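You operate a simulated robot arm through the tools that you are given. There is no shell and no other tool. Be economical: measure what you need, move in short steps, check, and stop when the job is done.

You are at the controls of a simulated two-armed robot. One attempt, no reset.

Task
Hold the orange meter on the top of the pack bench steady with one hand and flip the meter lever the other way with the other. Take the pads carton and put it on the pink block. Put the grey nozzle in the yellow tub. Take the yellow frame and leave it on the top of the issue bench. Any order will do.

The check looks at the end state, three seconds after you hand in, the way a careful person would. Anything else that was tipped, shoved, dropped, spilled or broken makes it a failure.

Robot
Two 7-joint arms with two-finger parallel grippers on one trunk, on a base that drives. Base frame: it is fixed to the floor where the robot stands at the start and does not move with it; the origin is under the middle of the robot, x ahead of it, y to its left, z up. Readings come in cm, rad, newtons and seconds.
The left shoulder is at the start at [5, 18.7, 111], the right one opposite. With the tool pointing down near the work surface each hand reaches from about 10 to 66 cm from the robot's upright axis, wherever it stands, measured 20 degrees to its own side. Places, roughly: grey nozzle (4x4x6 cm) [100, -230, 90]; meter lever [50, 0, 90]; pink block (15x11x3 cm) [80, -20, 90]; top of the issue bench [280, 40, 90]; yellow frame (6x6x3 cm) [-170, -50, 90]; yellow tub (19x17x16 cm) [90, -220, 90]. Payload 3.43 kg a hand.
The tool frame of a hand sits at the grasp point between the pads (the TCP): z along the fingers, y along the line on which they close. The tips reach 3 cm beyond it. The gripper opens to 9.4 cm. The fingers are 2.8 cm wide and 1 cm thick; the gripper's body (5 by 9.6 cm) begins 5.5 cm behind the TCP.
Orientation is that of the tool frame in the base frame, as a unit quaternion [x, y, z, w]. With the fingers straight down and closing along the base's y, the tool's x points along the base's -x, its y along +y and its z along -z.

Tools
- The arms move only by the tool arm_command. It takes "left_targets", "right_targets" or both (then of equal length, played together; a hand with none holds still); each is text: rows parted by semicolons, each of 7 numbers parted by spaces: the turn, a rotation vector about the tool's x, y, z in rad, then the shift along the tool's x, y, z in cm, then the closure, from 0 (fully open) to 1 (shut). In form: ax ay az x y z gripper; .... A call has 1 to 8 rows; each row is the pose to reach, as a shift and turn from the pose commanded when the call began, along the tool's axes at that moment. Rows are played at 5 a second. More than 5 cm and 0.15 rad between two rows, or a gripper value outside its range, and nothing of the call is played. Where a pose cannot be reached the arm comes as near as it can. A force on the tool above 40 N (or 10 N above the force at the start of the call, whichever is more), or a blocked arm, ends the call early, and 0.2 s more pass. Each finger travels about 15.3 cm/s and halts on what it meets, pressing with about 30 N; the grip force reading is that of the motor and also rises with nothing between the fingers. The clock runs only during rows and for 0.2 s after the last one: add rows that repeat a pose to give the fingers time. The reply holds the time, the measured pose of the TCP, the force on the tool along the base axes, the opening and the grip force, in the units named above and with some noise, with the torque about the TCP (base axes, N m) and any sound that the robot's microphone picked up, and new pictures: "views" is both (left out), scene, wrist or none (wrist: the cameras of the hands that moved).
- Cameras (640 x 400 px; columns grow to the right, rows downward): "scene" is now at [14.09, -2.85, 126.66]; the picture's right is [-0.33, -0.95, 0.00], its down [-0.57, 0.20, -0.80] and it looks along [0.75, -0.26, -0.61] (base axes); focal length 221 px, centre (320, 200). "left" rides on the left gripper at [7.6, -1.4, -10.3] in its tool frame; the picture's right is [0.18, 0.98, 0.00], its down [-0.75, 0.14, -0.64] and it looks along [-0.63, 0.12, 0.77] (tool axes); focal length 243 px, centre (320, 200). "right" rides on the right gripper at [7.6, 1.4, -10.2] in its tool frame; the picture's right is [-0.18, 0.98, 0.00], its down [-0.75, -0.14, -0.64] and it looks along [-0.63, -0.12, 0.77] (tool axes); focal length 243 px, centre (320, 200). There is no depth. A picture from a camera that has moved, and an enlarged one, comes with that camera's place and axes in the base frame and with its lens.
- move_column(by): slides the trunk up (or, below 0, down) by that many cm; the arms and the scene camera ride with it, the base frame stays. It gives what a move gives, with no picture.
- drive_base(legs): drives the robot by 1 to 6 legs, each [ahead, left, turn to the left] in cm, cm and rad, along the robot's own axes; the way and the turn of a leg run together, so that a leg with both is an arc; at most 150 cm and 3.142 rad a leg. The arms and the cameras ride along, it lands a little off, and it stops where it bumps. It gives what a move gives, and a new picture of the scene camera.
- head_to(pan, tilt): turns the head with the scene camera to pan (to the left, within 1.396 rad either way) and tilt (down, from -0.506 to 1.204), counted from straight ahead of the robot. It gives what a move gives, and a new picture of the scene camera.
- inspect(camera, box): a new picture of the part [left, top, right, bottom] of that camera's present view, enlarged. The clock stands still meanwhile.
- close_job(): hands the job in; it is judged then, once.

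Work in short steps. Places have to be worked out from the pictures, the camera data and where the tool is seen: move nearer, look again, correct. Check each grasp and each placing, and mend what went wrong. You have 165 turns and 260 pictures in all, those below and enlarged ones among them. Open the grippers and draw the arms clear of the work before you hand the job in, unless the task says otherwise; then end with one line.

The tools are called after ">>>" by a JSON object that holds its "api" and its "payload". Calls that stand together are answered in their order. arm_command: Moves the arms, as the interface text tells. Its arguments: {"type":"object","properties":{"left_targets":{"type":"string"},"right_targets":{"type":"string"},"views":{"type":"string","enum":["both","scene","wrist","none"]}},"required":[]} The other tools are called the same way: move_column (by) slides the trunk up or down; drive_base (legs) drives the base; head_to (pan, tilt) turns the head that bears the scene camera; inspect (camera, box) takes an enlarged picture of a part of a camera's view; close_job () hands the job in.

At the start:

```text
t: 0.0
left_tcp_pos: [46.52, 13.21, 113.2]
left_tool_rot: [0.0, 1.0, -0.001, 0.001]
left_wrist_force: [-0.1, 0.0, -0.7]
left_moment: [0.01, 0.01, 0.0]
left_finger_gap: 9.4
left_grasp_force: 0.0
right_tcp_pos: [35.18, -30.45, 112.78]
right_tool_rot: [0.001, 1.0, 0.0, 0.0]
right_wrist_force: [0.8, -0.2, -0.5]
right_moment: [-0.02, 0.01, -0.01]
right_finger_gap: 9.42
right_grasp_force: 0.0
trunk travel left (down, up): [-32.5, 10.7]
robot x, y, heading: [0.21, 0.12, -0.001]
head pan, tilt: [-0.332, 0.651]
```

scene: 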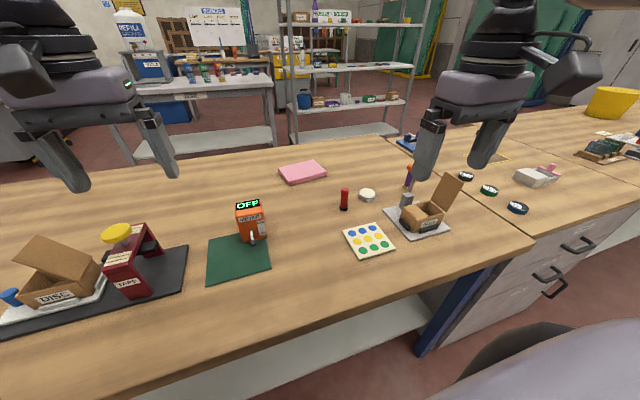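
right: 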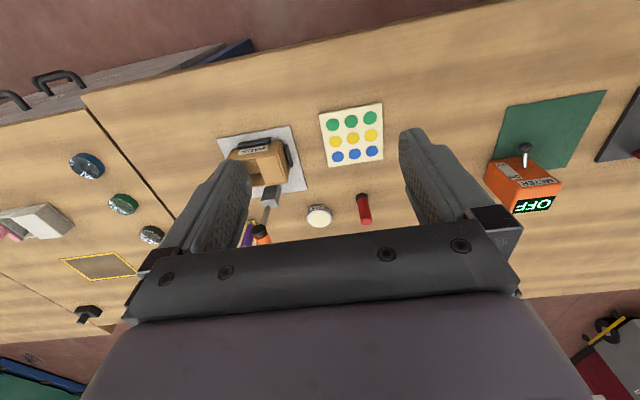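
left: 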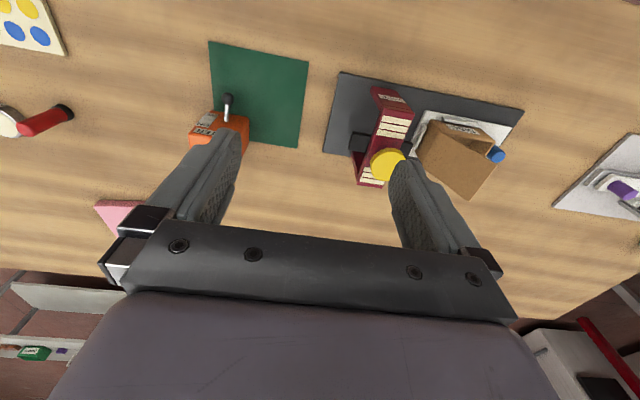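

I'll look closer at the meter and the cartons near it before moving.

>>> {"api": "inspect", "payload": {"camera": "scene", "box": [190, 180, 290, 300]}}

>>> {"api": "inspect", "payload": {"camera": "scene", "box": [320, 150, 480, 270]}}

>>> {"api": "inspect", "payload": {"camera": "scene", "box": [0, 210, 190, 330]}}

>>> {"api": "inspect", "payload": {"camera": "right", "box": [460, 80, 620, 230]}}

```text
3.33 times, centred on (240, 240) of scene
camera zoom: at [14.09, -2.85, 126.66], right [-0.33, -0.95, 0.0], down [-0.57, 0.2, -0.8], along [0.75, -0.26, -0.61], focal length 738 px, centre (587, 67)
```

zoom: 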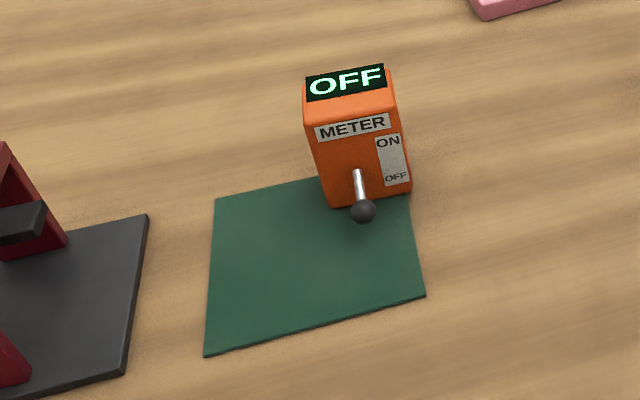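

```text
3.33 times, centred on (400, 210) of scene
camera zoom: at [14.09, -2.85, 126.66], right [-0.33, -0.95, 0.0], down [-0.57, 0.2, -0.8], along [0.75, -0.26, -0.61], focal length 738 px, centre (53, 167)
```

zoom: 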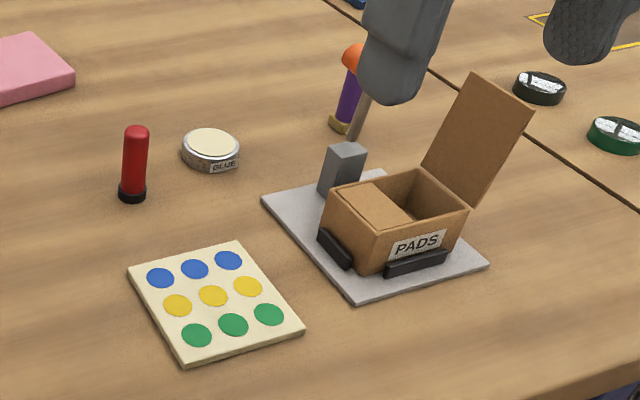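

```text
3.33 times, centred on (95, 270) of scene
camera zoom: at [14.09, -2.85, 126.66], right [-0.33, -0.95, 0.0], down [-0.57, 0.2, -0.8], along [0.75, -0.26, -0.61], focal length 738 px, centre (1070, -33)
```

zoom: 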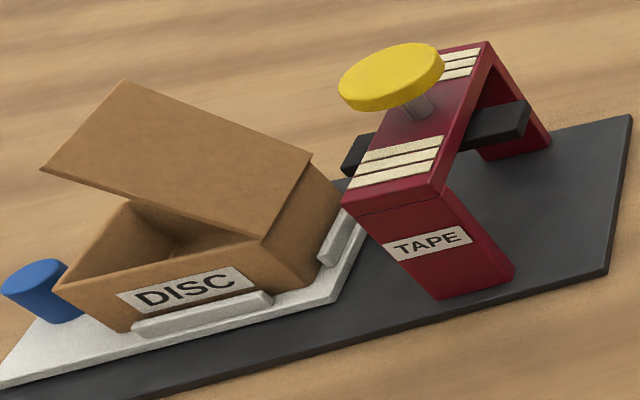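

```text
2.67 times, centred on (540, 155) of right
camera zoom: at [27.66, -29.0, 122.96], right [0.19, 0.98, 0.0], down [0.75, -0.14, 0.64], along [0.63, -0.12, -0.77], focal length 647 px, centre (-267, 320)
```

zoom: 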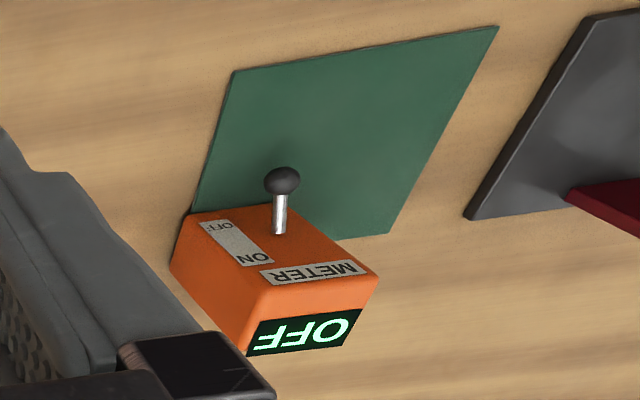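

Bench edge is at x≈32; the lever ball is at about (52.7, 0.7, 86.6). I'll look around the room first.

>>> {"api": "head_to", "payload": {"pan": -1.2, "tilt": 0.4}}

>>> {"api": "head_to", "payload": {"pan": 0.0, "tilt": 0.2}}

>>> {"api": "head_to", "payload": {"pan": 1.3, "tilt": 0.4}}

>>> {"api": "head_to", "payload": {"pan": -0.5, "tilt": 0.9}}

```text
t: 1.2
left_tcp_pos: [46.51, 13.22, 113.19]
left_tool_rot: [0.0, 1.0, 0.0, 0.0]
left_wrist_force: [-0.3, -0.5, 0.7]
left_moment: [-0.01, 0.0, 0.01]
left_finger_gap: 9.41
left_grasp_force: 0.0
right_tcp_pos: [35.33, -30.35, 112.67]
right_tool_rot: [0.001, 1.0, 0.0, 0.001]
right_wrist_force: [0.3, -0.3, -0.1]
right_moment: [0.05, -0.07, 0.03]
right_finger_gap: 9.39
right_grasp_force: 0.0
trunk travel left (down, up): [-32.5, 10.7]
robot x, y, heading: [-0.12, 0.09, -0.002]
head pan, tilt: [-1.201, 0.4]
camera scene: at [9.25, -8.66, 128.92], right [-0.93, -0.36, 0.0], down [-0.14, 0.36, -0.92], along [0.33, -0.86, -0.39], focal length 221 px, centre (320, 200)
```

scene: 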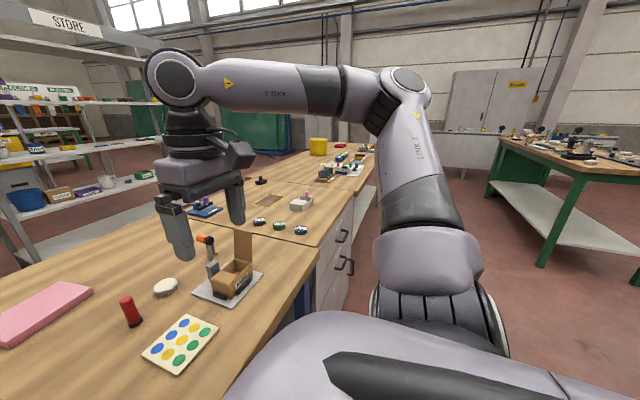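

```text
t: 2.6
left_tcp_pos: [46.47, 13.17, 113.27]
left_tool_rot: [0.0, 1.0, 0.001, 0.001]
left_wrist_force: [0.2, -0.7, -0.1]
left_moment: [-0.02, 0.02, -0.01]
left_finger_gap: 9.39
left_grasp_force: 0.0
right_tcp_pos: [35.32, -30.46, 112.69]
right_tool_rot: [0.001, 1.0, -0.001, -0.001]
right_wrist_force: [-0.2, 1.1, -1.0]
right_moment: [-0.02, 0.01, 0.01]
right_finger_gap: 9.39
right_grasp_force: 0.0
trunk travel left (down, up): [-32.5, 10.7]
robot x, y, heading: [0.09, 0.32, 0.002]
head pan, tilt: [0.0, 0.201]
camera scene: at [15.21, -0.04, 130.78], right [0.0, -1.0, 0.0], down [-0.2, 0.0, -0.98], along [0.98, 0.0, -0.2], focal length 221 px, centre (320, 200)
```

scene: 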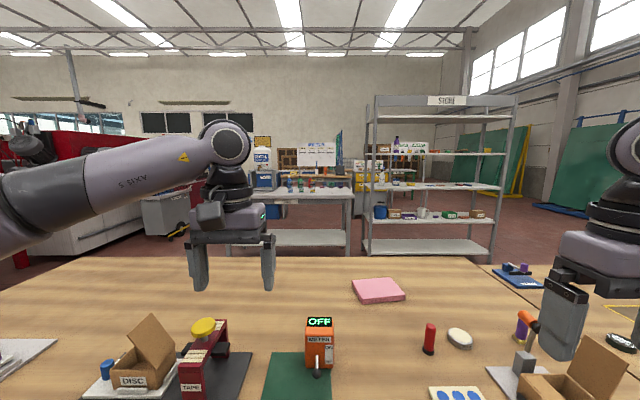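

```text
t: 4.0
left_tcp_pos: [46.54, 13.21, 113.23]
left_tool_rot: [0.0, 1.0, 0.0, 0.002]
left_wrist_force: [0.5, 0.0, 0.0]
left_moment: [-0.01, -0.04, -0.01]
left_finger_gap: 9.4
left_grasp_force: 0.1
right_tcp_pos: [35.22, -30.47, 112.65]
right_tool_rot: [0.001, 1.0, 0.0, 0.0]
right_wrist_force: [-1.0, 0.7, -0.2]
right_moment: [0.0, -0.03, 0.0]
right_finger_gap: 9.4
right_grasp_force: 0.1
trunk travel left (down, up): [-32.5, 10.7]
robot x, y, heading: [-0.1, -0.26, -0.002]
head pan, tilt: [1.3, 0.4]
camera scene: at [8.37, 8.89, 128.93], right [0.96, -0.27, 0.0], down [-0.1, -0.37, -0.92], along [0.25, 0.89, -0.39], focal length 221 px, centre (320, 200)
```

scene: 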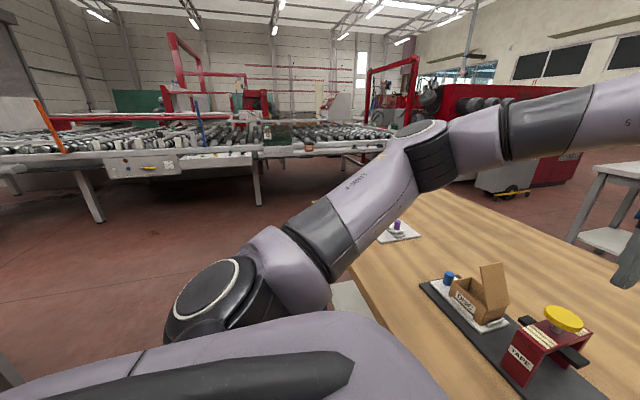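

```text
t: 5.8
left_tcp_pos: [46.52, 13.15, 113.25]
left_tool_rot: [0.0, 1.0, 0.001, 0.001]
left_wrist_force: [-0.8, -0.6, 0.0]
left_moment: [-0.04, 0.01, -0.02]
left_finger_gap: 9.42
left_grasp_force: 0.1
right_tcp_pos: [35.23, -30.48, 112.82]
right_tool_rot: [0.0, 1.0, 0.0, 0.001]
right_wrist_force: [0.4, 0.0, -0.2]
right_moment: [-0.03, 0.01, -0.04]
right_finger_gap: 9.4
right_grasp_force: 0.1
trunk travel left (down, up): [-32.5, 10.7]
robot x, y, heading: [-0.1, 0.02, -0.0]
head pan, tilt: [-0.499, 0.901]
camera scene: at [12.52, -3.64, 124.63], right [-0.48, -0.88, 0.0], down [-0.69, 0.37, -0.62], along [0.55, -0.3, -0.78], focal length 221 px, centre (320, 200)
```

scene: 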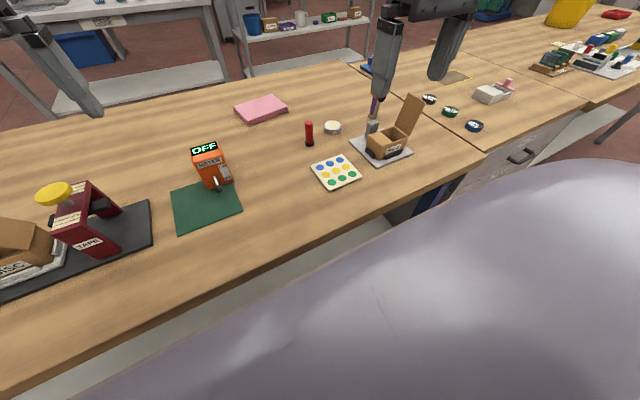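

I'll bring the left hand over the meter (about x=60, y=0) with fingers straddling it along y, staying above at z≈100.

>>> {"api": "head_to", "payload": {"pan": 0.0, "tilt": 0.75}}

>>> {"api": "arm_command", "payload": {"left_targets": "0 0 0 -2.7 -2.6 2.6 0; 0 0 0 -5.4 -5.2 5.2 0; 0 0 0 -8.2 -7.8 7.8 0; 0 0 0 -11 -10.4 10.4 0; 0 0 0 -13.7 -13 13 0; 0 0 0 -13.7 -13 13 0"}}

```text
t: 6.8
left_tcp_pos: [46.44, 13.11, 113.14]
left_tool_rot: [0.0, 1.0, 0.0, 0.0]
left_wrist_force: [-0.6, 1.1, -0.2]
left_moment: [0.0, -0.04, -0.01]
left_finger_gap: 9.39
left_grasp_force: 0.0
right_tcp_pos: [35.29, -30.42, 112.63]
right_tool_rot: [0.002, 1.0, 0.0, 0.0]
right_wrist_force: [-0.5, 0.1, -0.3]
right_moment: [-0.02, -0.01, -0.02]
right_finger_gap: 9.38
right_grasp_force: 0.1
trunk travel left (down, up): [-32.5, 10.7]
robot x, y, heading: [0.16, 0.25, 0.002]
head pan, tilt: [0.0, 0.75]
camera scene: at [14.18, -0.04, 125.81], right [0.0, -1.0, 0.0], down [-0.68, 0.0, -0.73], along [0.73, 0.0, -0.68], focal length 221 px, centre (320, 200)
```

scene: 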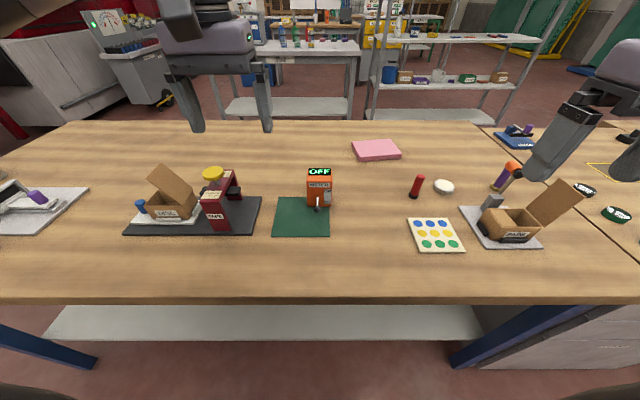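

```text
t: 8.2
left_tcp_pos: [58.09, 1.12, 99.82]
left_tool_rot: [0.0, 1.0, 0.0, 0.002]
left_wrist_force: [0.8, -0.1, -0.5]
left_moment: [0.01, -0.02, 0.02]
left_finger_gap: 9.39
left_grasp_force: 0.0
left hand out of reach, approached as far as the arm can: row 5, 6
right_tcp_pos: [35.15, -30.47, 112.74]
right_tool_rot: [0.001, 1.0, 0.0, 0.0]
right_wrist_force: [0.3, 0.1, 0.1]
right_moment: [0.02, 0.02, -0.01]
right_finger_gap: 9.41
right_grasp_force: 0.1
trunk travel left (down, up): [-32.5, 10.7]
robot x, y, heading: [0.22, -0.06, -0.001]
head pan, tilt: [0.0, 0.75]
camera scene: at [14.17, -0.12, 125.82], right [0.0, -1.0, 0.0], down [-0.68, 0.0, -0.73], along [0.73, 0.0, -0.68], focal length 221 px, centre (320, 200)
camera left: at [50.51, -0.37, 109.9], right [-0.18, 0.98, 0.0], down [0.75, 0.14, 0.64], along [0.63, 0.12, -0.76], focal length 243 px, centre (320, 200)
```

scene: 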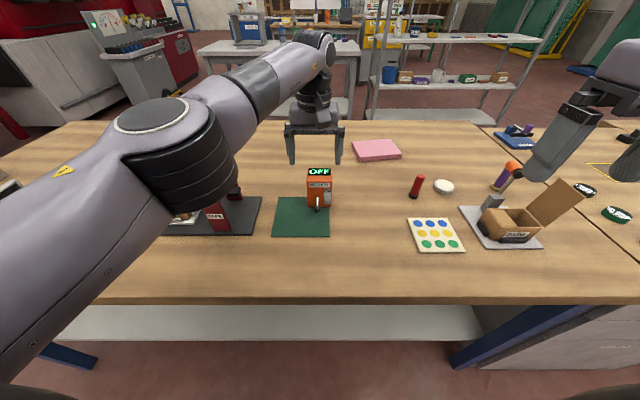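
left: 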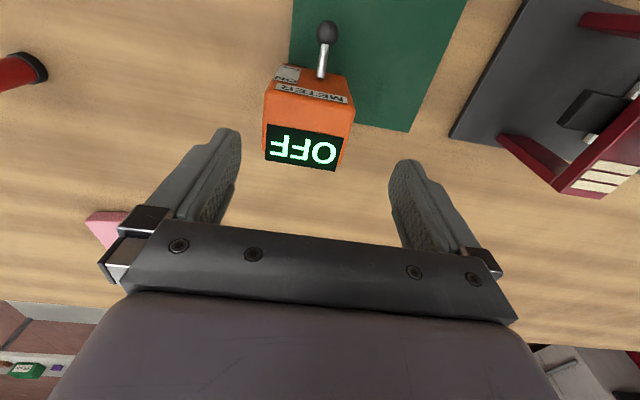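

Left hand stops at x≈58, slightly short. I measure the meter as x 56–62, y −2.9..3.2, top z≈92. Driving a few cm ahead gives more reach.

>>> {"api": "drive_base", "payload": {"legs": [[5, 0, 0]]}}

```text
t: 9.1
left_tcp_pos: [63.09, 1.19, 99.53]
left_tool_rot: [-0.001, 1.0, 0.0, 0.001]
left_wrist_force: [0.8, -0.4, -0.1]
left_moment: [-0.02, 0.01, -0.01]
left_finger_gap: 9.38
left_grasp_force: 0.0
right_tcp_pos: [40.29, -30.47, 112.63]
right_tool_rot: [0.0, 1.0, 0.001, 0.0]
right_wrist_force: [0.3, 0.5, -0.4]
right_moment: [0.0, 0.05, 0.04]
right_finger_gap: 9.4
right_grasp_force: 0.0
trunk travel left (down, up): [-32.5, 10.7]
robot x, y, heading: [5.3, 0.15, -0.0]
head pan, tilt: [0.0, 0.75]
camera scene: at [19.26, -0.02, 125.8], right [0.0, -1.0, 0.0], down [-0.68, 0.0, -0.73], along [0.73, 0.0, -0.68], focal length 221 px, centre (320, 200)
```

scene: 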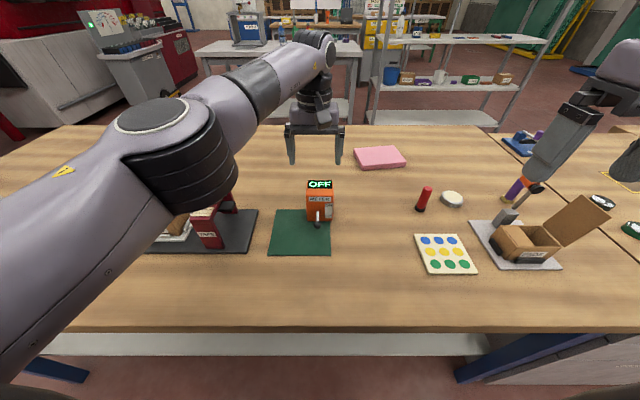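

Now shift left hand to x≈60, y≈0.2 (3 cm back, 1 cm right), still high.

>>> {"api": "arm_command", "payload": {"left_targets": "0 0 0 1.5 -0.5 0 0; 0 0 0 3 -1 0 0; 0 0 0 3 -1 0 0", "views": "wrist"}}

```text
t: 9.9
left_tcp_pos: [59.91, 0.21, 99.66]
left_tool_rot: [-0.001, 1.0, 0.001, 0.001]
left_wrist_force: [0.4, 0.4, 0.6]
left_moment: [0.02, -0.01, -0.03]
left_finger_gap: 9.36
left_grasp_force: 0.1
right_tcp_pos: [40.31, -30.39, 112.69]
right_tool_rot: [0.001, 1.0, -0.001, 0.0]
right_wrist_force: [0.4, 0.0, -0.1]
right_moment: [0.02, -0.04, 0.03]
right_finger_gap: 9.4
right_grasp_force: 0.0
trunk travel left (down, up): [-32.5, 10.7]
robot x, y, heading: [5.05, 0.01, 0.004]
head pan, tilt: [0.0, 0.75]
camera left: at [52.43, -1.27, 109.92], right [-0.19, 0.98, 0.0], down [0.75, 0.14, 0.64], along [0.63, 0.12, -0.77], focal length 243 px, centre (320, 200)
```

left: 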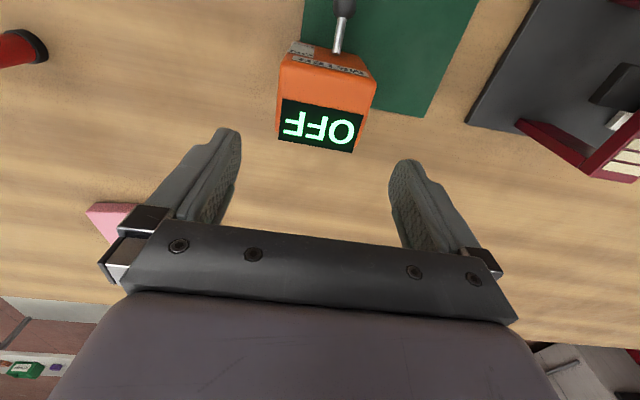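

Aligned well. Lower to z≈88 with fingers either side.

>>> {"api": "arm_command", "payload": {"left_targets": "0 0 0 0 0 4 0; 0 0 0 0 0 8 0; 0 0 0 0 0 11 0; 0 0 0 0 0 11 0"}}

```text
t: 10.9
left_tcp_pos: [60.23, 0.2, 88.52]
left_tool_rot: [-0.001, 1.0, -0.001, 0.001]
left_wrist_force: [0.3, -0.2, 0.0]
left_moment: [0.0, -0.01, 0.01]
left_finger_gap: 9.39
left_grasp_force: 0.1
right_tcp_pos: [40.3, -30.44, 112.72]
right_tool_rot: [0.0, 1.0, 0.001, 0.0]
right_wrist_force: [0.0, -0.5, -0.8]
right_moment: [0.03, -0.03, 0.02]
right_finger_gap: 9.38
right_grasp_force: 0.0
trunk travel left (down, up): [-32.5, 10.7]
robot x, y, heading: [4.87, -0.19, -0.003]
head pan, tilt: [0.0, 0.75]
camera scene: at [19.18, -0.02, 125.82], right [0.0, -1.0, 0.0], down [-0.68, 0.0, -0.73], along [0.73, 0.0, -0.68], focal length 221 px, centre (320, 200)
camera left: at [52.57, -1.2, 98.88], right [-0.19, 0.98, 0.0], down [0.75, 0.14, 0.64], along [0.63, 0.12, -0.77], focal length 243 px, centre (320, 200)
```

scene: 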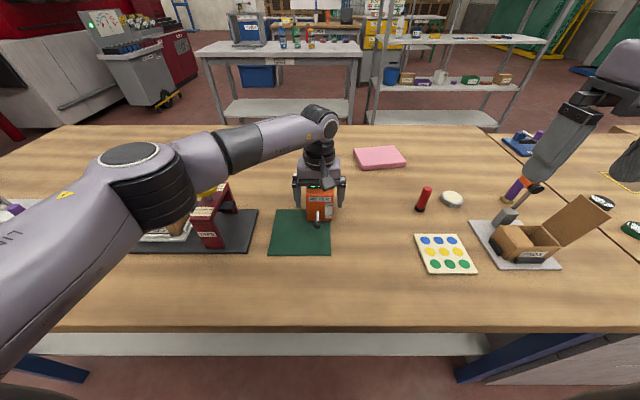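
left: 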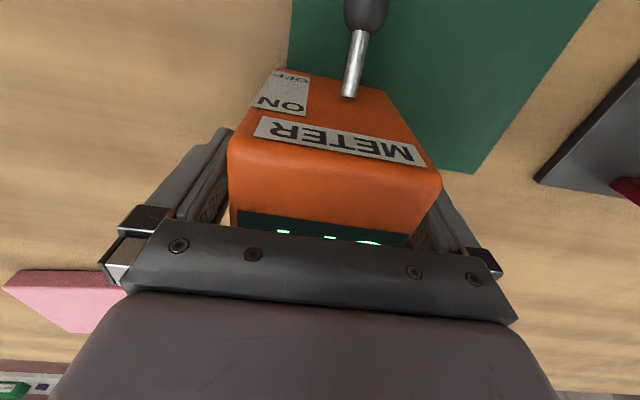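

Close the left gripper on the meter.

>>> {"api": "arm_command", "payload": {"left_targets": "0 0 0 0 0 0 0.35; 0 0 0 0 0 0 0.5; 0 0 0 0 0 0 0.5; 0 0 0 0 0 0 0.5", "views": "wrist"}}

```text
t: 11.9
left_tcp_pos: [60.21, 0.28, 88.51]
left_tool_rot: [-0.001, 1.0, 0.0, 0.001]
left_wrist_force: [-0.4, -0.7, 0.3]
left_moment: [0.02, -0.02, -0.01]
left_finger_gap: 6.77
left_grasp_force: 30.1
right_tcp_pos: [40.33, -30.37, 112.64]
right_tool_rot: [0.0, 1.0, 0.0, 0.001]
right_wrist_force: [0.5, 0.0, 0.4]
right_moment: [-0.04, -0.01, 0.02]
right_finger_gap: 9.42
right_grasp_force: 0.0
trunk travel left (down, up): [-32.5, 10.7]
robot x, y, heading: [5.11, 0.01, -0.001]
head pan, tilt: [0.0, 0.75]
camera left: at [52.58, -1.21, 98.9], right [-0.19, 0.98, 0.0], down [0.75, 0.14, 0.64], along [0.63, 0.12, -0.77], focal length 243 px, centre (320, 200)
```

left: 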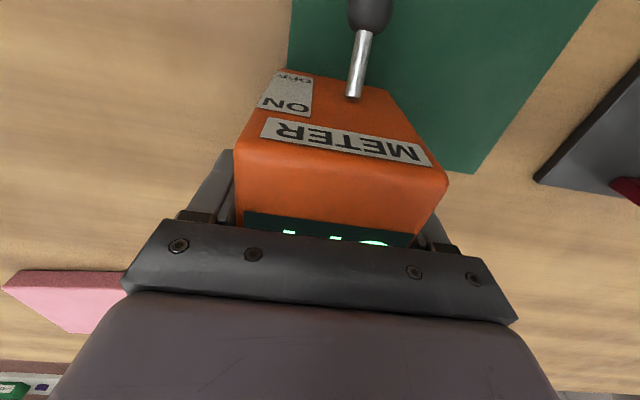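

Meter held (gap 6.8, 30 N). Now bring the right hand, pitched forward ~0.7 rad and part-open, to a stand-off in front of and above the lever ball.

>>> {"api": "arm_command", "payload": {"right_targets": "0 -0.09 0 -0.71 3.9 2.28 0.2; 0 -0.18 0 -1.42 7.8 4.55 0.4; 0 -0.27 0 -2.14 11.7 6.83 0.57; 0 -0.36 0 -2.85 15.6 9.1 0.57; 0 -0.45 0 -3.56 19.5 11.4 0.57; 0 -0.54 0 -4.28 23.4 13.65 0.57; 0 -0.63 0 -5 27.3 15.9 0.57; 0 -0.7 0 -5.7 31.2 18.2 0.57"}}

```text
t: 13.7
left_tcp_pos: [60.13, 0.29, 88.61]
left_tool_rot: [-0.001, 1.0, 0.0, 0.001]
left_wrist_force: [0.3, 0.3, -1.3]
left_moment: [0.02, -0.03, -0.02]
left_finger_gap: 6.77
left_grasp_force: 30.3
right_tcp_pos: [45.98, -12.18, 98.17]
right_tool_rot: [0.0, 0.939, 0.001, 0.344]
right_wrist_force: [-0.6, 0.6, -0.7]
right_moment: [0.0, 0.01, 0.01]
right_finger_gap: 4.05
right_grasp_force: 0.0
right hand out of reach, approached as far as the arm can: row 6, 7, 8
trunk travel left (down, up): [-32.5, 10.7]
robot x, y, heading: [4.89, 0.06, 0.001]
head pan, tilt: [0.0, 0.75]
camera scene: at [19.2, -0.02, 125.81], right [0.0, -1.0, 0.0], down [-0.68, 0.0, -0.73], along [0.73, 0.0, -0.68], focal length 221 px, centre (320, 200)
camera right: at [33.6, -10.69, 101.04], right [0.14, 0.98, 0.12], down [0.16, -0.14, 0.98], along [0.98, -0.12, -0.18], focal length 243 px, centre (320, 200)
```

scene: 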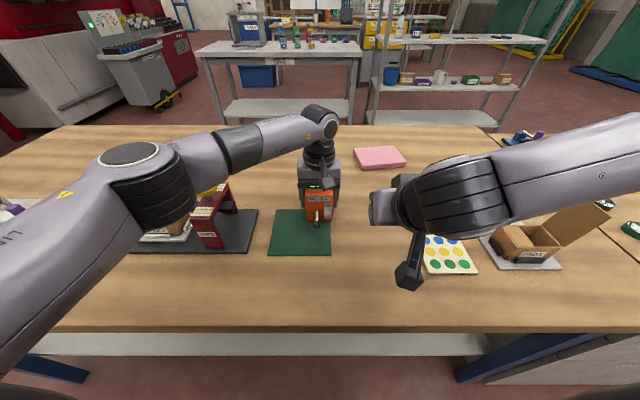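
right: 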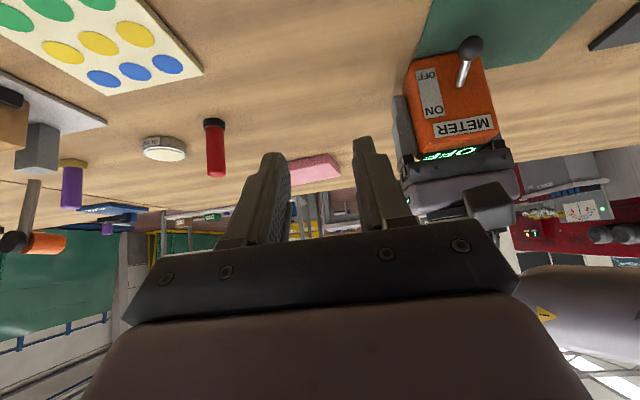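

The right arm was folding too tight. I'll use less pitch (0.5) and a stand-off nearer the ball: target (49.2, 0.8, 92.9).

>>> {"api": "arm_command", "payload": {"right_targets": "0 0.07 0 0.25 3.2 1.5 0.6; 0 0.14 0 0.5 6.5 3 0.6; 0 0.2 0 0.75 9.7 4.5 0.6; 0 0.2 0 0.97 13 6.1 0.6; 0 0.2 0 0.97 13 6.1 0.6"}}

```text
t: 14.9
left_tcp_pos: [60.17, 0.27, 88.53]
left_tool_rot: [-0.001, 1.0, 0.001, 0.0]
left_wrist_force: [-0.5, -0.5, 0.4]
left_moment: [0.02, -0.04, 0.0]
left_finger_gap: 6.79
left_grasp_force: 30.1
right_tcp_pos: [47.21, -12.17, 96.91]
right_tool_rot: [0.001, 0.969, -0.001, 0.248]
right_wrist_force: [-0.6, 0.4, -0.1]
right_moment: [0.0, 0.0, 0.01]
right_finger_gap: 3.76
right_grasp_force: 0.0
right hand out of reach, approached as far as the arm can: row 1, 2, 3, 4, 5
trunk travel left (down, up): [-32.5, 10.7]
robot x, y, heading: [5.17, -0.1, 0.0]
head pan, tilt: [0.0, 0.75]
camera scene: at [19.2, -0.01, 125.81], right [0.0, -1.0, 0.0], down [-0.68, 0.0, -0.73], along [0.73, 0.0, -0.68], focal length 221 px, centre (320, 200)
camera right: at [35.63, -10.74, 102.24], right [0.16, 0.98, 0.09], down [0.35, -0.14, 0.92], along [0.92, -0.12, -0.37], focal length 243 px, centre (320, 200)
```

scene: 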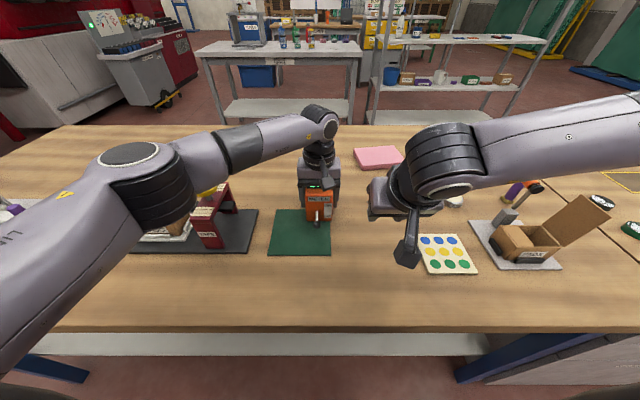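
right: 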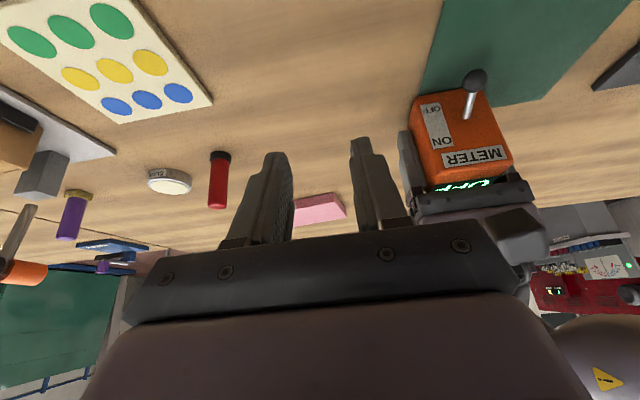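

It's a wrist limit crossing to the left. I'll roll the hand instead (wrist kept to the right of the ball, fingers leaning left), target stand-off (51.2, −3.7, 93).

>>> {"api": "arm_command", "payload": {"right_targets": "-0.117 0.057 0.03 -0.34 1.7 1.05 0.65; -0.233 0.114 0.06 -0.68 3.4 2.1 0.65; -0.35 0.171 0.09 -1.01 5.1 3.15 0.65; -0.466 0.228 0.12 -1.35 6.8 4.2 0.65; -0.583 0.285 0.149 -1.69 8.5 5.25 0.65; -0.583 0.285 0.149 -1.69 8.5 5.25 0.65"}}

```text
t: 16.3
left_tcp_pos: [60.19, 0.3, 88.63]
left_tool_rot: [0.0, 1.0, 0.0, 0.001]
left_wrist_force: [-0.2, 0.0, 0.0]
left_moment: [-0.02, -0.05, -0.03]
left_finger_gap: 6.77
left_grasp_force: 29.3
right_tcp_pos: [50.02, -5.49, 94.35]
right_tool_rot: [0.0, 0.95, 0.296, 0.099]
right_wrist_force: [0.2, 0.3, 0.4]
right_moment: [0.02, 0.02, -0.02]
right_finger_gap: 3.3
right_grasp_force: 0.1
right hand out of reach, approached as far as the arm can: row 3, 4, 5, 6
trunk travel left (down, up): [-32.5, 10.7]
robot x, y, heading: [5.18, -0.02, 0.001]
head pan, tilt: [0.0, 0.75]
camera scene: at [19.2, -0.02, 125.81], right [0.0, -1.0, 0.0], down [-0.68, 0.0, -0.73], along [0.73, 0.0, -0.68], focal length 221 px, centre (320, 200)
camera right: at [40.59, -9.67, 101.94], right [0.12, 0.8, 0.59], down [0.63, -0.52, 0.58], along [0.77, 0.3, -0.57], focal length 243 px, centre (320, 200)
```

scene: 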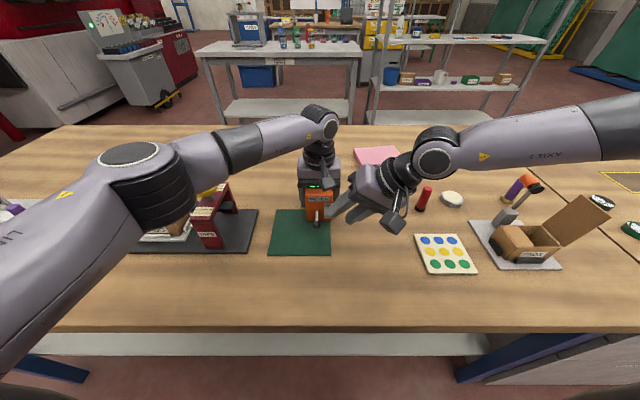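
right: 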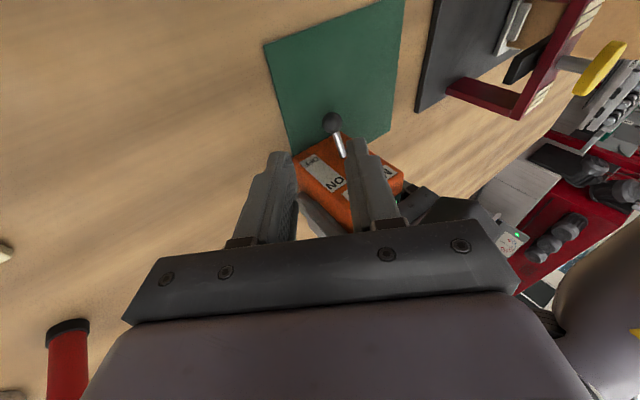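

Close now. I'll make the small lateral correction and advance partway along the finger axis to see if reach continues.

>>> {"api": "arm_command", "payload": {"right_targets": "0 0 0 -0.8 0.74 1 0.65; 0 0 0 -0.8 0.74 4 0.65; 0 0 0 -0.8 0.74 4 0.65"}}

```text
t: 17.1
left_tcp_pos: [60.15, 0.27, 88.69]
left_tool_rot: [-0.001, 1.0, 0.0, 0.001]
left_wrist_force: [0.1, -0.5, 0.5]
left_moment: [0.0, -0.04, -0.02]
left_finger_gap: 6.76
left_grasp_force: 30.4
right_tcp_pos: [49.81, -5.96, 93.29]
right_tool_rot: [0.0, 0.95, 0.296, 0.099]
right_wrist_force: [0.9, -0.2, 0.1]
right_moment: [-0.02, -0.01, 0.0]
right_finger_gap: 3.29
right_grasp_force: 0.1
right hand out of reach, approached as far as the arm can: row 1, 2, 3
trunk travel left (down, up): [-32.5, 10.7]
robot x, y, heading: [5.03, -0.03, 0.003]
head pan, tilt: [0.0, 0.75]
camera scene: at [19.2, -0.01, 125.81], right [0.0, -1.0, 0.0], down [-0.68, 0.0, -0.73], along [0.73, 0.0, -0.68], focal length 221 px, centre (320, 200)
camera right: at [40.46, -10.04, 101.03], right [0.12, 0.8, 0.59], down [0.63, -0.52, 0.58], along [0.77, 0.3, -0.57], focal length 243 px, centre (320, 200)
```

scene: 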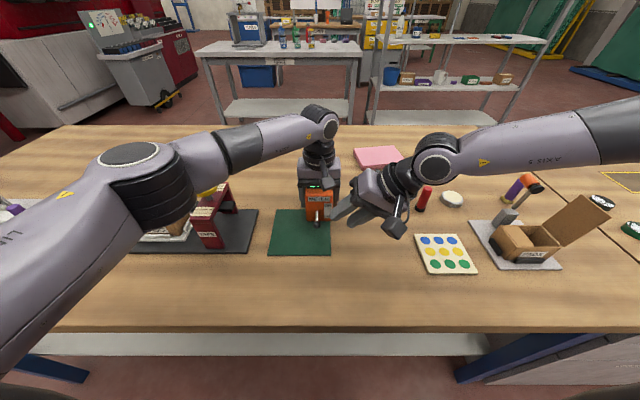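
right: 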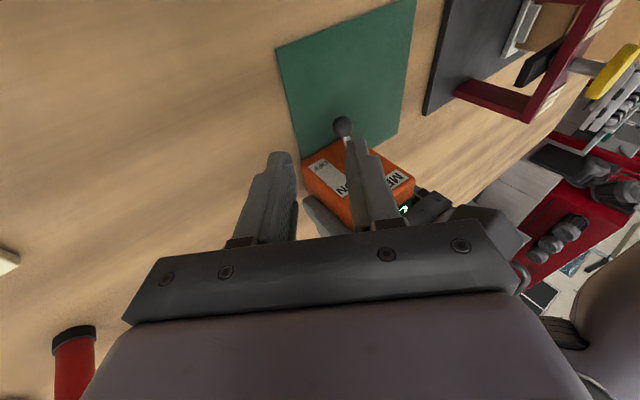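

Reach stuck again. I'll lay the hand over further (roll ≈1.1, fingers pointing mostly left) so the wrist stays well to the right, with the lower finger to go under the ball.

>>> {"api": "arm_command", "payload": {"right_targets": "-0.124 -0.004 0.012 -0.25 -0.55 0.55 0.72; -0.248 -0.007 0.024 -0.5 -1.1 1.1 0.72; -0.372 -0.011 0.036 -0.75 -1.65 1.65 0.72; -0.496 -0.014 0.047 -0.99 -2.2 2.18 0.72; -0.496 -0.014 0.047 -0.99 -2.2 2.18 0.72"}}

```text
t: 18.3
left_tcp_pos: [60.28, 0.26, 88.62]
left_tool_rot: [-0.001, 1.0, 0.0, 0.001]
left_wrist_force: [-0.4, 0.0, 0.6]
left_moment: [0.03, -0.05, -0.01]
left_finger_gap: 6.78
left_grasp_force: 30.2
right_tcp_pos: [46.52, -6.48, 99.83]
right_tool_rot: [0.002, 0.849, 0.519, 0.096]
right_wrist_force: [1.0, 0.1, 0.1]
right_moment: [-0.01, 0.02, -0.02]
right_finger_gap: 2.63
right_grasp_force: 0.1
right hand out of reach, approached as far as the arm can: row 3, 4, 5
trunk travel left (down, up): [-32.5, 10.7]
robot x, y, heading: [5.07, 0.19, -0.002]
head pan, tilt: [0.0, 0.75]
camera scene: at [19.21, 0.0, 125.81], right [0.0, -1.0, 0.0], down [-0.68, 0.0, -0.73], along [0.73, 0.0, -0.68], focal length 221 px, centre (320, 200)
camera right: at [37.19, -14.11, 104.47], right [0.09, 0.43, 0.9], down [0.65, -0.71, 0.28], along [0.76, 0.56, -0.34], focal length 243 px, centre (320, 200)
```

scene: 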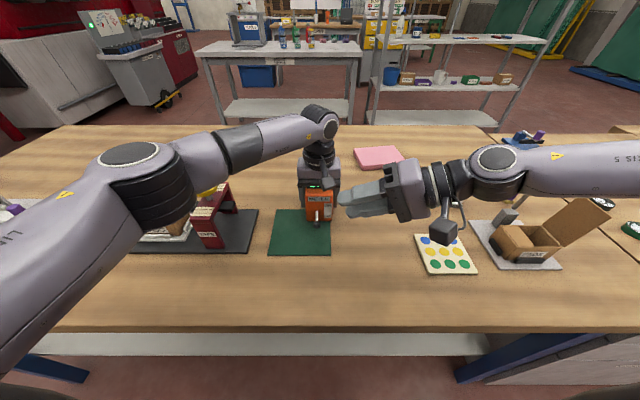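
right: 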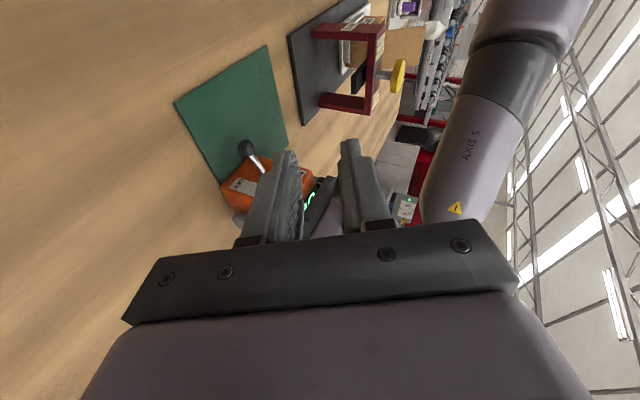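

Laying over limits height instead. Let me test the plain vertical posture's sideways reach for the right hand at a safe spot (x≈44, clear of the left hand).

>>> {"api": "arm_command", "payload": {"right_targets": "0.138 0.025 0 0.45 0.07 0.83 0.72; 0.275 0.05 0 0.9 0.14 1.66 0.72; 0.412 0.075 0 1.34 0.21 2.5 0.72; 0.55 0.1 0 1.79 0.28 3.33 0.72; 0.687 0.125 0 2.24 0.34 4.16 0.72; 0.825 0.15 0 2.68 0.41 5 0.72; 0.962 0.175 0 3.13 0.48 5.83 0.72; 1.1 0.2 0 3.58 0.55 6.66 0.72", "views": "scene"}}

```text
t: 20.1
left_tcp_pos: [60.21, 0.33, 88.63]
left_tool_rot: [0.0, 1.0, -0.001, 0.0]
left_wrist_force: [0.4, 0.3, 0.0]
left_moment: [0.01, -0.08, 0.01]
left_finger_gap: 6.79
left_grasp_force: 29.9
right_tcp_pos: [40.88, -12.1, 98.43]
right_tool_rot: [-0.001, 1.0, -0.001, 0.002]
right_wrist_force: [-0.5, 0.1, -0.7]
right_moment: [-0.03, 0.0, 0.0]
right_finger_gap: 2.64
right_grasp_force: 0.2
right hand out of reach, approached as far as the arm can: row 5, 6, 7, 8
trunk travel left (down, up): [-32.5, 10.7]
robot x, y, heading: [5.15, -0.17, -0.001]
head pan, tilt: [0.0, 0.75]
camera scene: at [19.2, -0.02, 125.81], right [0.0, -1.0, 0.0], down [-0.68, 0.0, -0.73], along [0.73, 0.0, -0.68], focal length 221 px, centre (320, 200)
```

scene: 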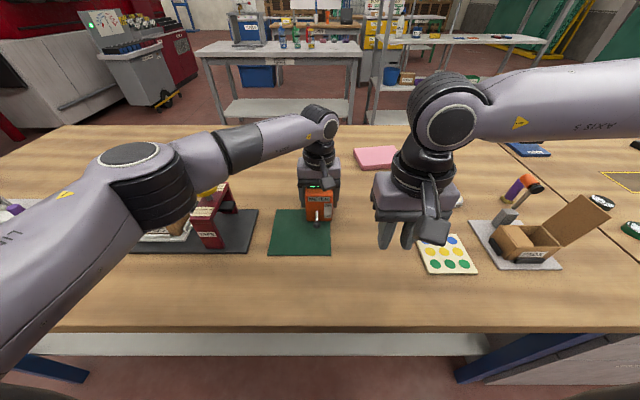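

Vertical limit at x≈41 is y≈−12; test further out at (48, −8, 96), where the arm is more extended.

>>> {"api": "arm_command", "payload": {"right_targets": "0 0 0 -3.5 2 1.2 0.72; 0 0 0 -7.1 4 2.4 0.72; 0 0 0 -7.1 4 2.4 0.72", "views": "none"}}

```text
t: 20.9
left_tcp_pos: [60.13, 0.29, 88.6]
left_tool_rot: [-0.001, 1.0, 0.0, 0.001]
left_wrist_force: [0.5, -0.7, 0.6]
left_moment: [0.03, -0.03, 0.0]
left_finger_gap: 6.79
left_grasp_force: 30.2
right_tcp_pos: [45.22, -13.66, 97.12]
right_tool_rot: [0.0, 1.0, 0.0, 0.001]
right_wrist_force: [-0.2, 0.4, -0.5]
right_moment: [0.02, 0.03, 0.0]
right_finger_gap: 2.61
right_grasp_force: 0.1
right hand out of reach, approached as far as the arm can: row 1, 2, 3
trunk travel left (down, up): [-32.5, 10.7]
robot x, y, heading: [5.08, -0.21, -0.001]
head pan, tilt: [0.0, 0.75]
```

Odd—likely the elbow posture. I'll extend the right arm outward first to (57, −20, 101), then sweep left.

>>> {"api": "arm_command", "payload": {"right_targets": "0 0 0 -2.4 -3 -2 0.72; 0 0 0 -6 -5 -4 0.72; 0 0 0 -9.5 -6.4 -4 0.72; 0 0 0 -12 -6.4 -4 0.72; 0 0 0 -12 -2.5 -4 0.72; 0 0 0 -12 1 -3 0.72; 0 0 0 -12 1 -3 0.72", "views": "scene"}}

```text
t: 22.5
left_tcp_pos: [60.1, 0.15, 88.63]
left_tool_rot: [-0.001, 1.0, 0.0, 0.0]
left_wrist_force: [0.1, 0.2, 0.5]
left_moment: [0.01, -0.03, 0.03]
left_finger_gap: 6.76
left_grasp_force: 30.8
right_tcp_pos: [53.32, -18.42, 100.67]
right_tool_rot: [0.0, 1.0, 0.0, 0.001]
right_wrist_force: [0.4, -0.7, 0.6]
right_moment: [0.02, -0.02, 0.01]
right_finger_gap: 2.63
right_grasp_force: 0.1
right hand out of reach, approached as far as the arm can: row 4, 5, 6, 7
trunk travel left (down, up): [-32.5, 10.7]
robot x, y, heading: [5.07, 0.13, -0.001]
head pan, tilt: [0.0, 0.75]
camera scene: at [19.2, -0.02, 125.81], right [0.0, -1.0, 0.0], down [-0.68, 0.0, -0.73], along [0.73, 0.0, -0.68], focal length 221 px, centre (320, 200)
```

scene: 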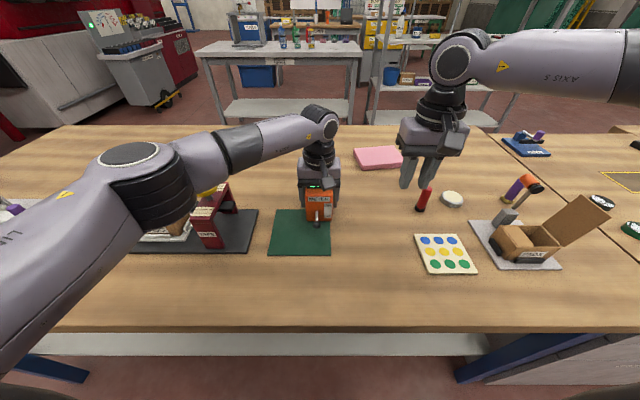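

The right elbow is swung far out and stuck. I'll move right and then extend forward to straighten the arm, hoping the elbow comes in.

>>> {"api": "arm_command", "payload": {"right_targets": "0 0 0 0 -4.5 0 0.72; 0 0 0 0 -9 0 0.72; 0 0 0 -2 -13.5 0 0.72; 0 0 0 -6 -16 0 0.72; 0 0 0 -10 -16 0 0.72; 0 0 0 -10 -12 0 0.72; 0 0 0 -10 -8 0 0.72; 0 0 0 -10 -8 0 0.72", "views": "scene"}}

```text
t: 24.3
left_tcp_pos: [60.14, 0.36, 88.74]
left_tool_rot: [0.0, 1.0, 0.0, 0.001]
left_wrist_force: [0.4, 0.5, 0.2]
left_moment: [0.01, -0.02, 0.04]
left_finger_gap: 6.79
left_grasp_force: 29.8
right_tcp_pos: [60.2, -27.63, 100.35]
right_tool_rot: [0.002, 1.0, 0.0, 0.001]
right_wrist_force: [0.2, 0.4, 0.5]
right_moment: [-0.01, 0.02, 0.01]
right_finger_gap: 2.61
right_grasp_force: 0.0
right hand out of reach, approached as far as the arm can: row 5, 6, 7, 8
trunk travel left (down, up): [-32.5, 10.7]
robot x, y, heading: [4.8, 0.05, 0.002]
head pan, tilt: [0.0, 0.75]
camera scene: at [19.2, -0.02, 125.81], right [0.0, -1.0, 0.0], down [-0.68, 0.0, -0.73], along [0.73, 0.0, -0.68], focal length 221 px, centre (320, 200)
```

scene: 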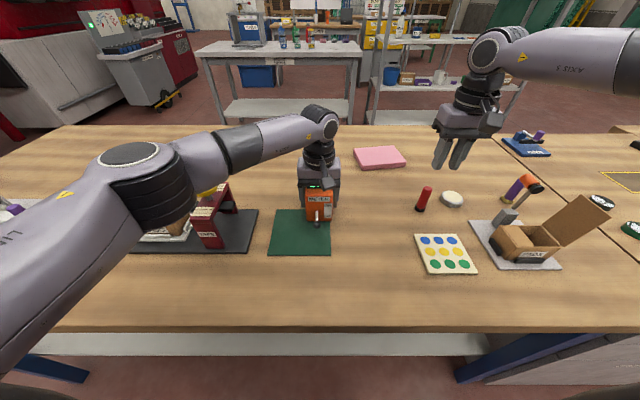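

Let me look at the right arm's posture directly.

>>> {"api": "head_to", "payload": {"pan": -1.1, "tilt": 0.3}}

>>> {"api": "head_to", "payload": {"pan": 0.7, "tilt": 0.5}}

```text
t: 25.6
left_tcp_pos: [60.05, 0.29, 88.68]
left_tool_rot: [-0.001, 1.0, -0.001, 0.001]
left_wrist_force: [-0.4, 0.0, -0.3]
left_moment: [-0.02, -0.03, 0.02]
left_finger_gap: 6.76
left_grasp_force: 29.5
right_tcp_pos: [60.23, -27.56, 100.31]
right_tool_rot: [0.0, 1.0, 0.0, 0.0]
right_wrist_force: [-0.6, 0.9, 0.1]
right_moment: [-0.03, -0.01, -0.02]
right_finger_gap: 2.65
right_grasp_force: 0.0
trunk travel left (down, up): [-32.5, 10.7]
robot x, y, heading: [4.99, 0.22, 0.001]
head pan, tilt: [-1.1, 0.3]
camera scene: at [15.16, -8.34, 129.85], right [-0.89, -0.46, 0.0], down [-0.13, 0.26, -0.96], along [0.43, -0.85, -0.3], focal length 221 px, centre (320, 200)
```

scene: 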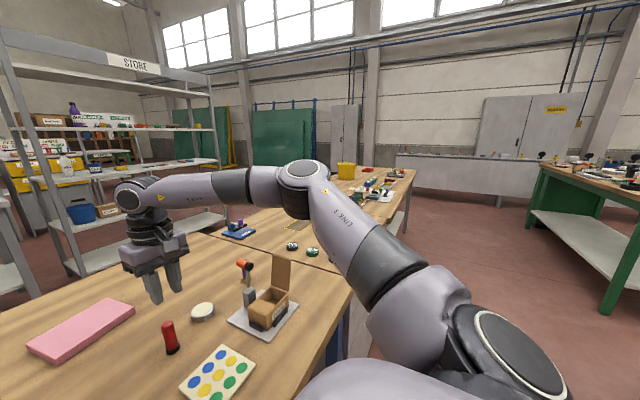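

```text
t: 27.4
left_tcp_pos: [60.2, 0.21, 88.62]
left_tool_rot: [-0.001, 1.0, 0.0, 0.001]
left_wrist_force: [-0.1, -1.2, 0.1]
left_moment: [-0.01, 0.0, -0.03]
left_finger_gap: 6.78
left_grasp_force: 30.6
right_tcp_pos: [60.21, -27.56, 100.35]
right_tool_rot: [0.0, 1.0, 0.0, 0.0]
right_wrist_force: [0.7, -0.3, -0.2]
right_moment: [0.0, -0.02, -0.02]
right_finger_gap: 2.66
right_grasp_force: 0.2
trunk travel left (down, up): [-32.5, 10.7]
robot x, y, heading: [4.97, -0.28, -0.0]
head pan, tilt: [0.7, 0.499]
camera scene: at [17.87, 5.84, 128.01], right [0.64, -0.76, 0.0], down [-0.37, -0.31, -0.88], along [0.67, 0.57, -0.48], focal length 221 px, centre (320, 200)
```

scene: 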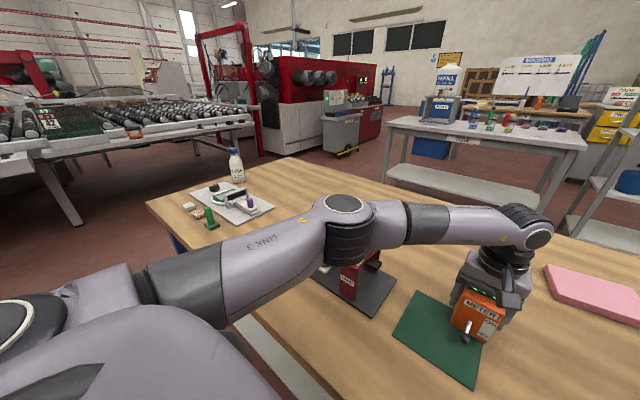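

I'll try copying the left arm's successful path: first up to the mirror of its start pose (51.5, −13, 113).

>>> {"api": "arm_command", "payload": {"right_targets": "0 0 0 2.5 -2 -3.5 0.72; 0 0 0 5 -2 -7 0.72; 0 0 0 8.7 -1 -10 0.72; 0 0 0 8.7 2.4 -12.7 0.72; 0 0 0 8.7 6.4 -12.7 0.72; 0 0 0 8.7 10.4 -12.7 0.72; 0 0 0 8.7 14.4 -12.7 0.72; 0 0 0 8.7 14.4 -12.7 0.72", "views": "none"}}

>>> {"api": "head_to", "payload": {"pan": -0.5, "tilt": 0.5}}

```text
t: 29.2
left_tcp_pos: [60.21, 0.31, 88.79]
left_tool_rot: [0.0, 1.0, 0.0, 0.001]
left_wrist_force: [0.1, -0.2, -0.2]
left_moment: [0.01, 0.01, -0.02]
left_finger_gap: 6.78
left_grasp_force: 30.2
right_tcp_pos: [51.37, -19.37, 112.75]
right_tool_rot: [0.002, 1.0, 0.001, 0.001]
right_wrist_force: [0.1, -0.3, 0.4]
right_moment: [0.02, 0.0, -0.01]
right_finger_gap: 2.63
right_grasp_force: 0.0
right hand out of reach, approached as far as the arm can: row 6, 7, 8
trunk travel left (down, up): [-32.5, 10.7]
robot x, y, heading: [5.41, -0.02, -0.002]
head pan, tilt: [0.7, 0.499]
```

```text
t: 30.6
left_tcp_pos: [60.17, 0.25, 88.71]
left_tool_rot: [-0.001, 1.0, 0.0, 0.001]
left_wrist_force: [0.3, 0.8, 0.6]
left_moment: [0.02, -0.06, 0.03]
left_finger_gap: 6.79
left_grasp_force: 30.2
right_tcp_pos: [51.44, -19.39, 112.95]
right_tool_rot: [0.001, 1.0, 0.0, 0.001]
right_wrist_force: [0.3, -0.2, 0.1]
right_moment: [0.02, 0.02, 0.0]
right_finger_gap: 2.63
right_grasp_force: 0.1
trunk travel left (down, up): [-32.5, 10.7]
robot x, y, heading: [4.79, 0.05, 0.002]
head pan, tilt: [-0.499, 0.499]
camera scene: at [18.9, -4.37, 128.01], right [-0.48, -0.88, 0.0], down [-0.42, 0.23, -0.88], along [0.77, -0.42, -0.48], focal length 221 px, centre (320, 200)
```

scene: 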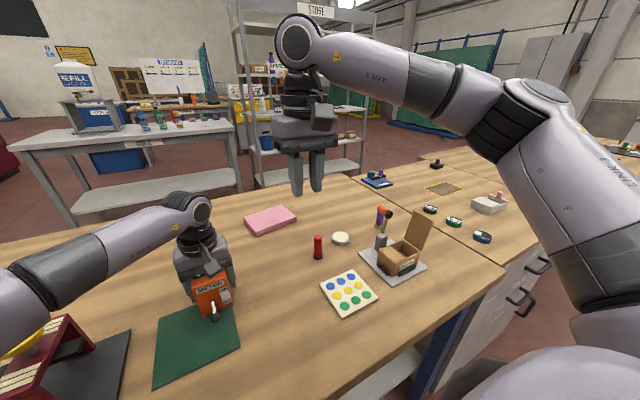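

The right elbow is jammed at a shoulder limit, so inward reach depends on where the robot stands. Check base clearance to the bench by looking down.

>>> {"api": "head_to", "payload": {"pan": 0.0, "tilt": 1.2}}

```text
t: 31.7
left_tcp_pos: [60.18, 0.27, 88.64]
left_tool_rot: [-0.001, 1.0, 0.0, 0.001]
left_wrist_force: [-0.5, 0.7, -0.4]
left_moment: [0.0, -0.05, 0.01]
left_finger_gap: 6.75
left_grasp_force: 30.1
right_tcp_pos: [51.42, -19.41, 112.97]
right_tool_rot: [0.003, 1.0, 0.0, 0.002]
right_wrist_force: [-0.9, -0.6, -1.4]
right_moment: [0.02, -0.02, 0.02]
right_finger_gap: 2.66
right_grasp_force: 0.0
trunk travel left (down, up): [-32.5, 10.7]
robot x, y, heading: [4.92, 0.15, 0.003]
head pan, tilt: [0.0, 1.201]
camera scene: at [16.5, -0.02, 122.65], right [0.0, -1.0, 0.0], down [-0.93, 0.0, -0.36], along [0.36, 0.0, -0.93], focal length 221 px, centre (320, 200)
```

scene: 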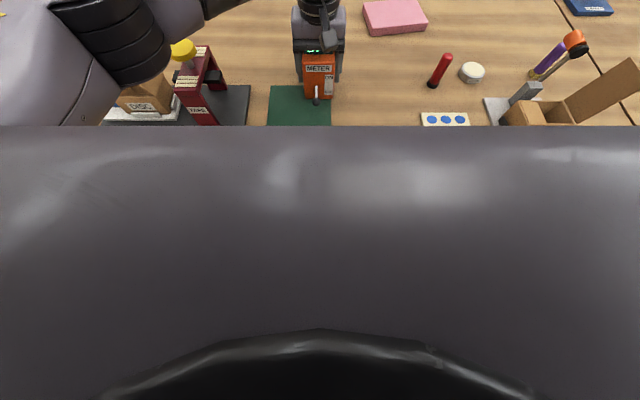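

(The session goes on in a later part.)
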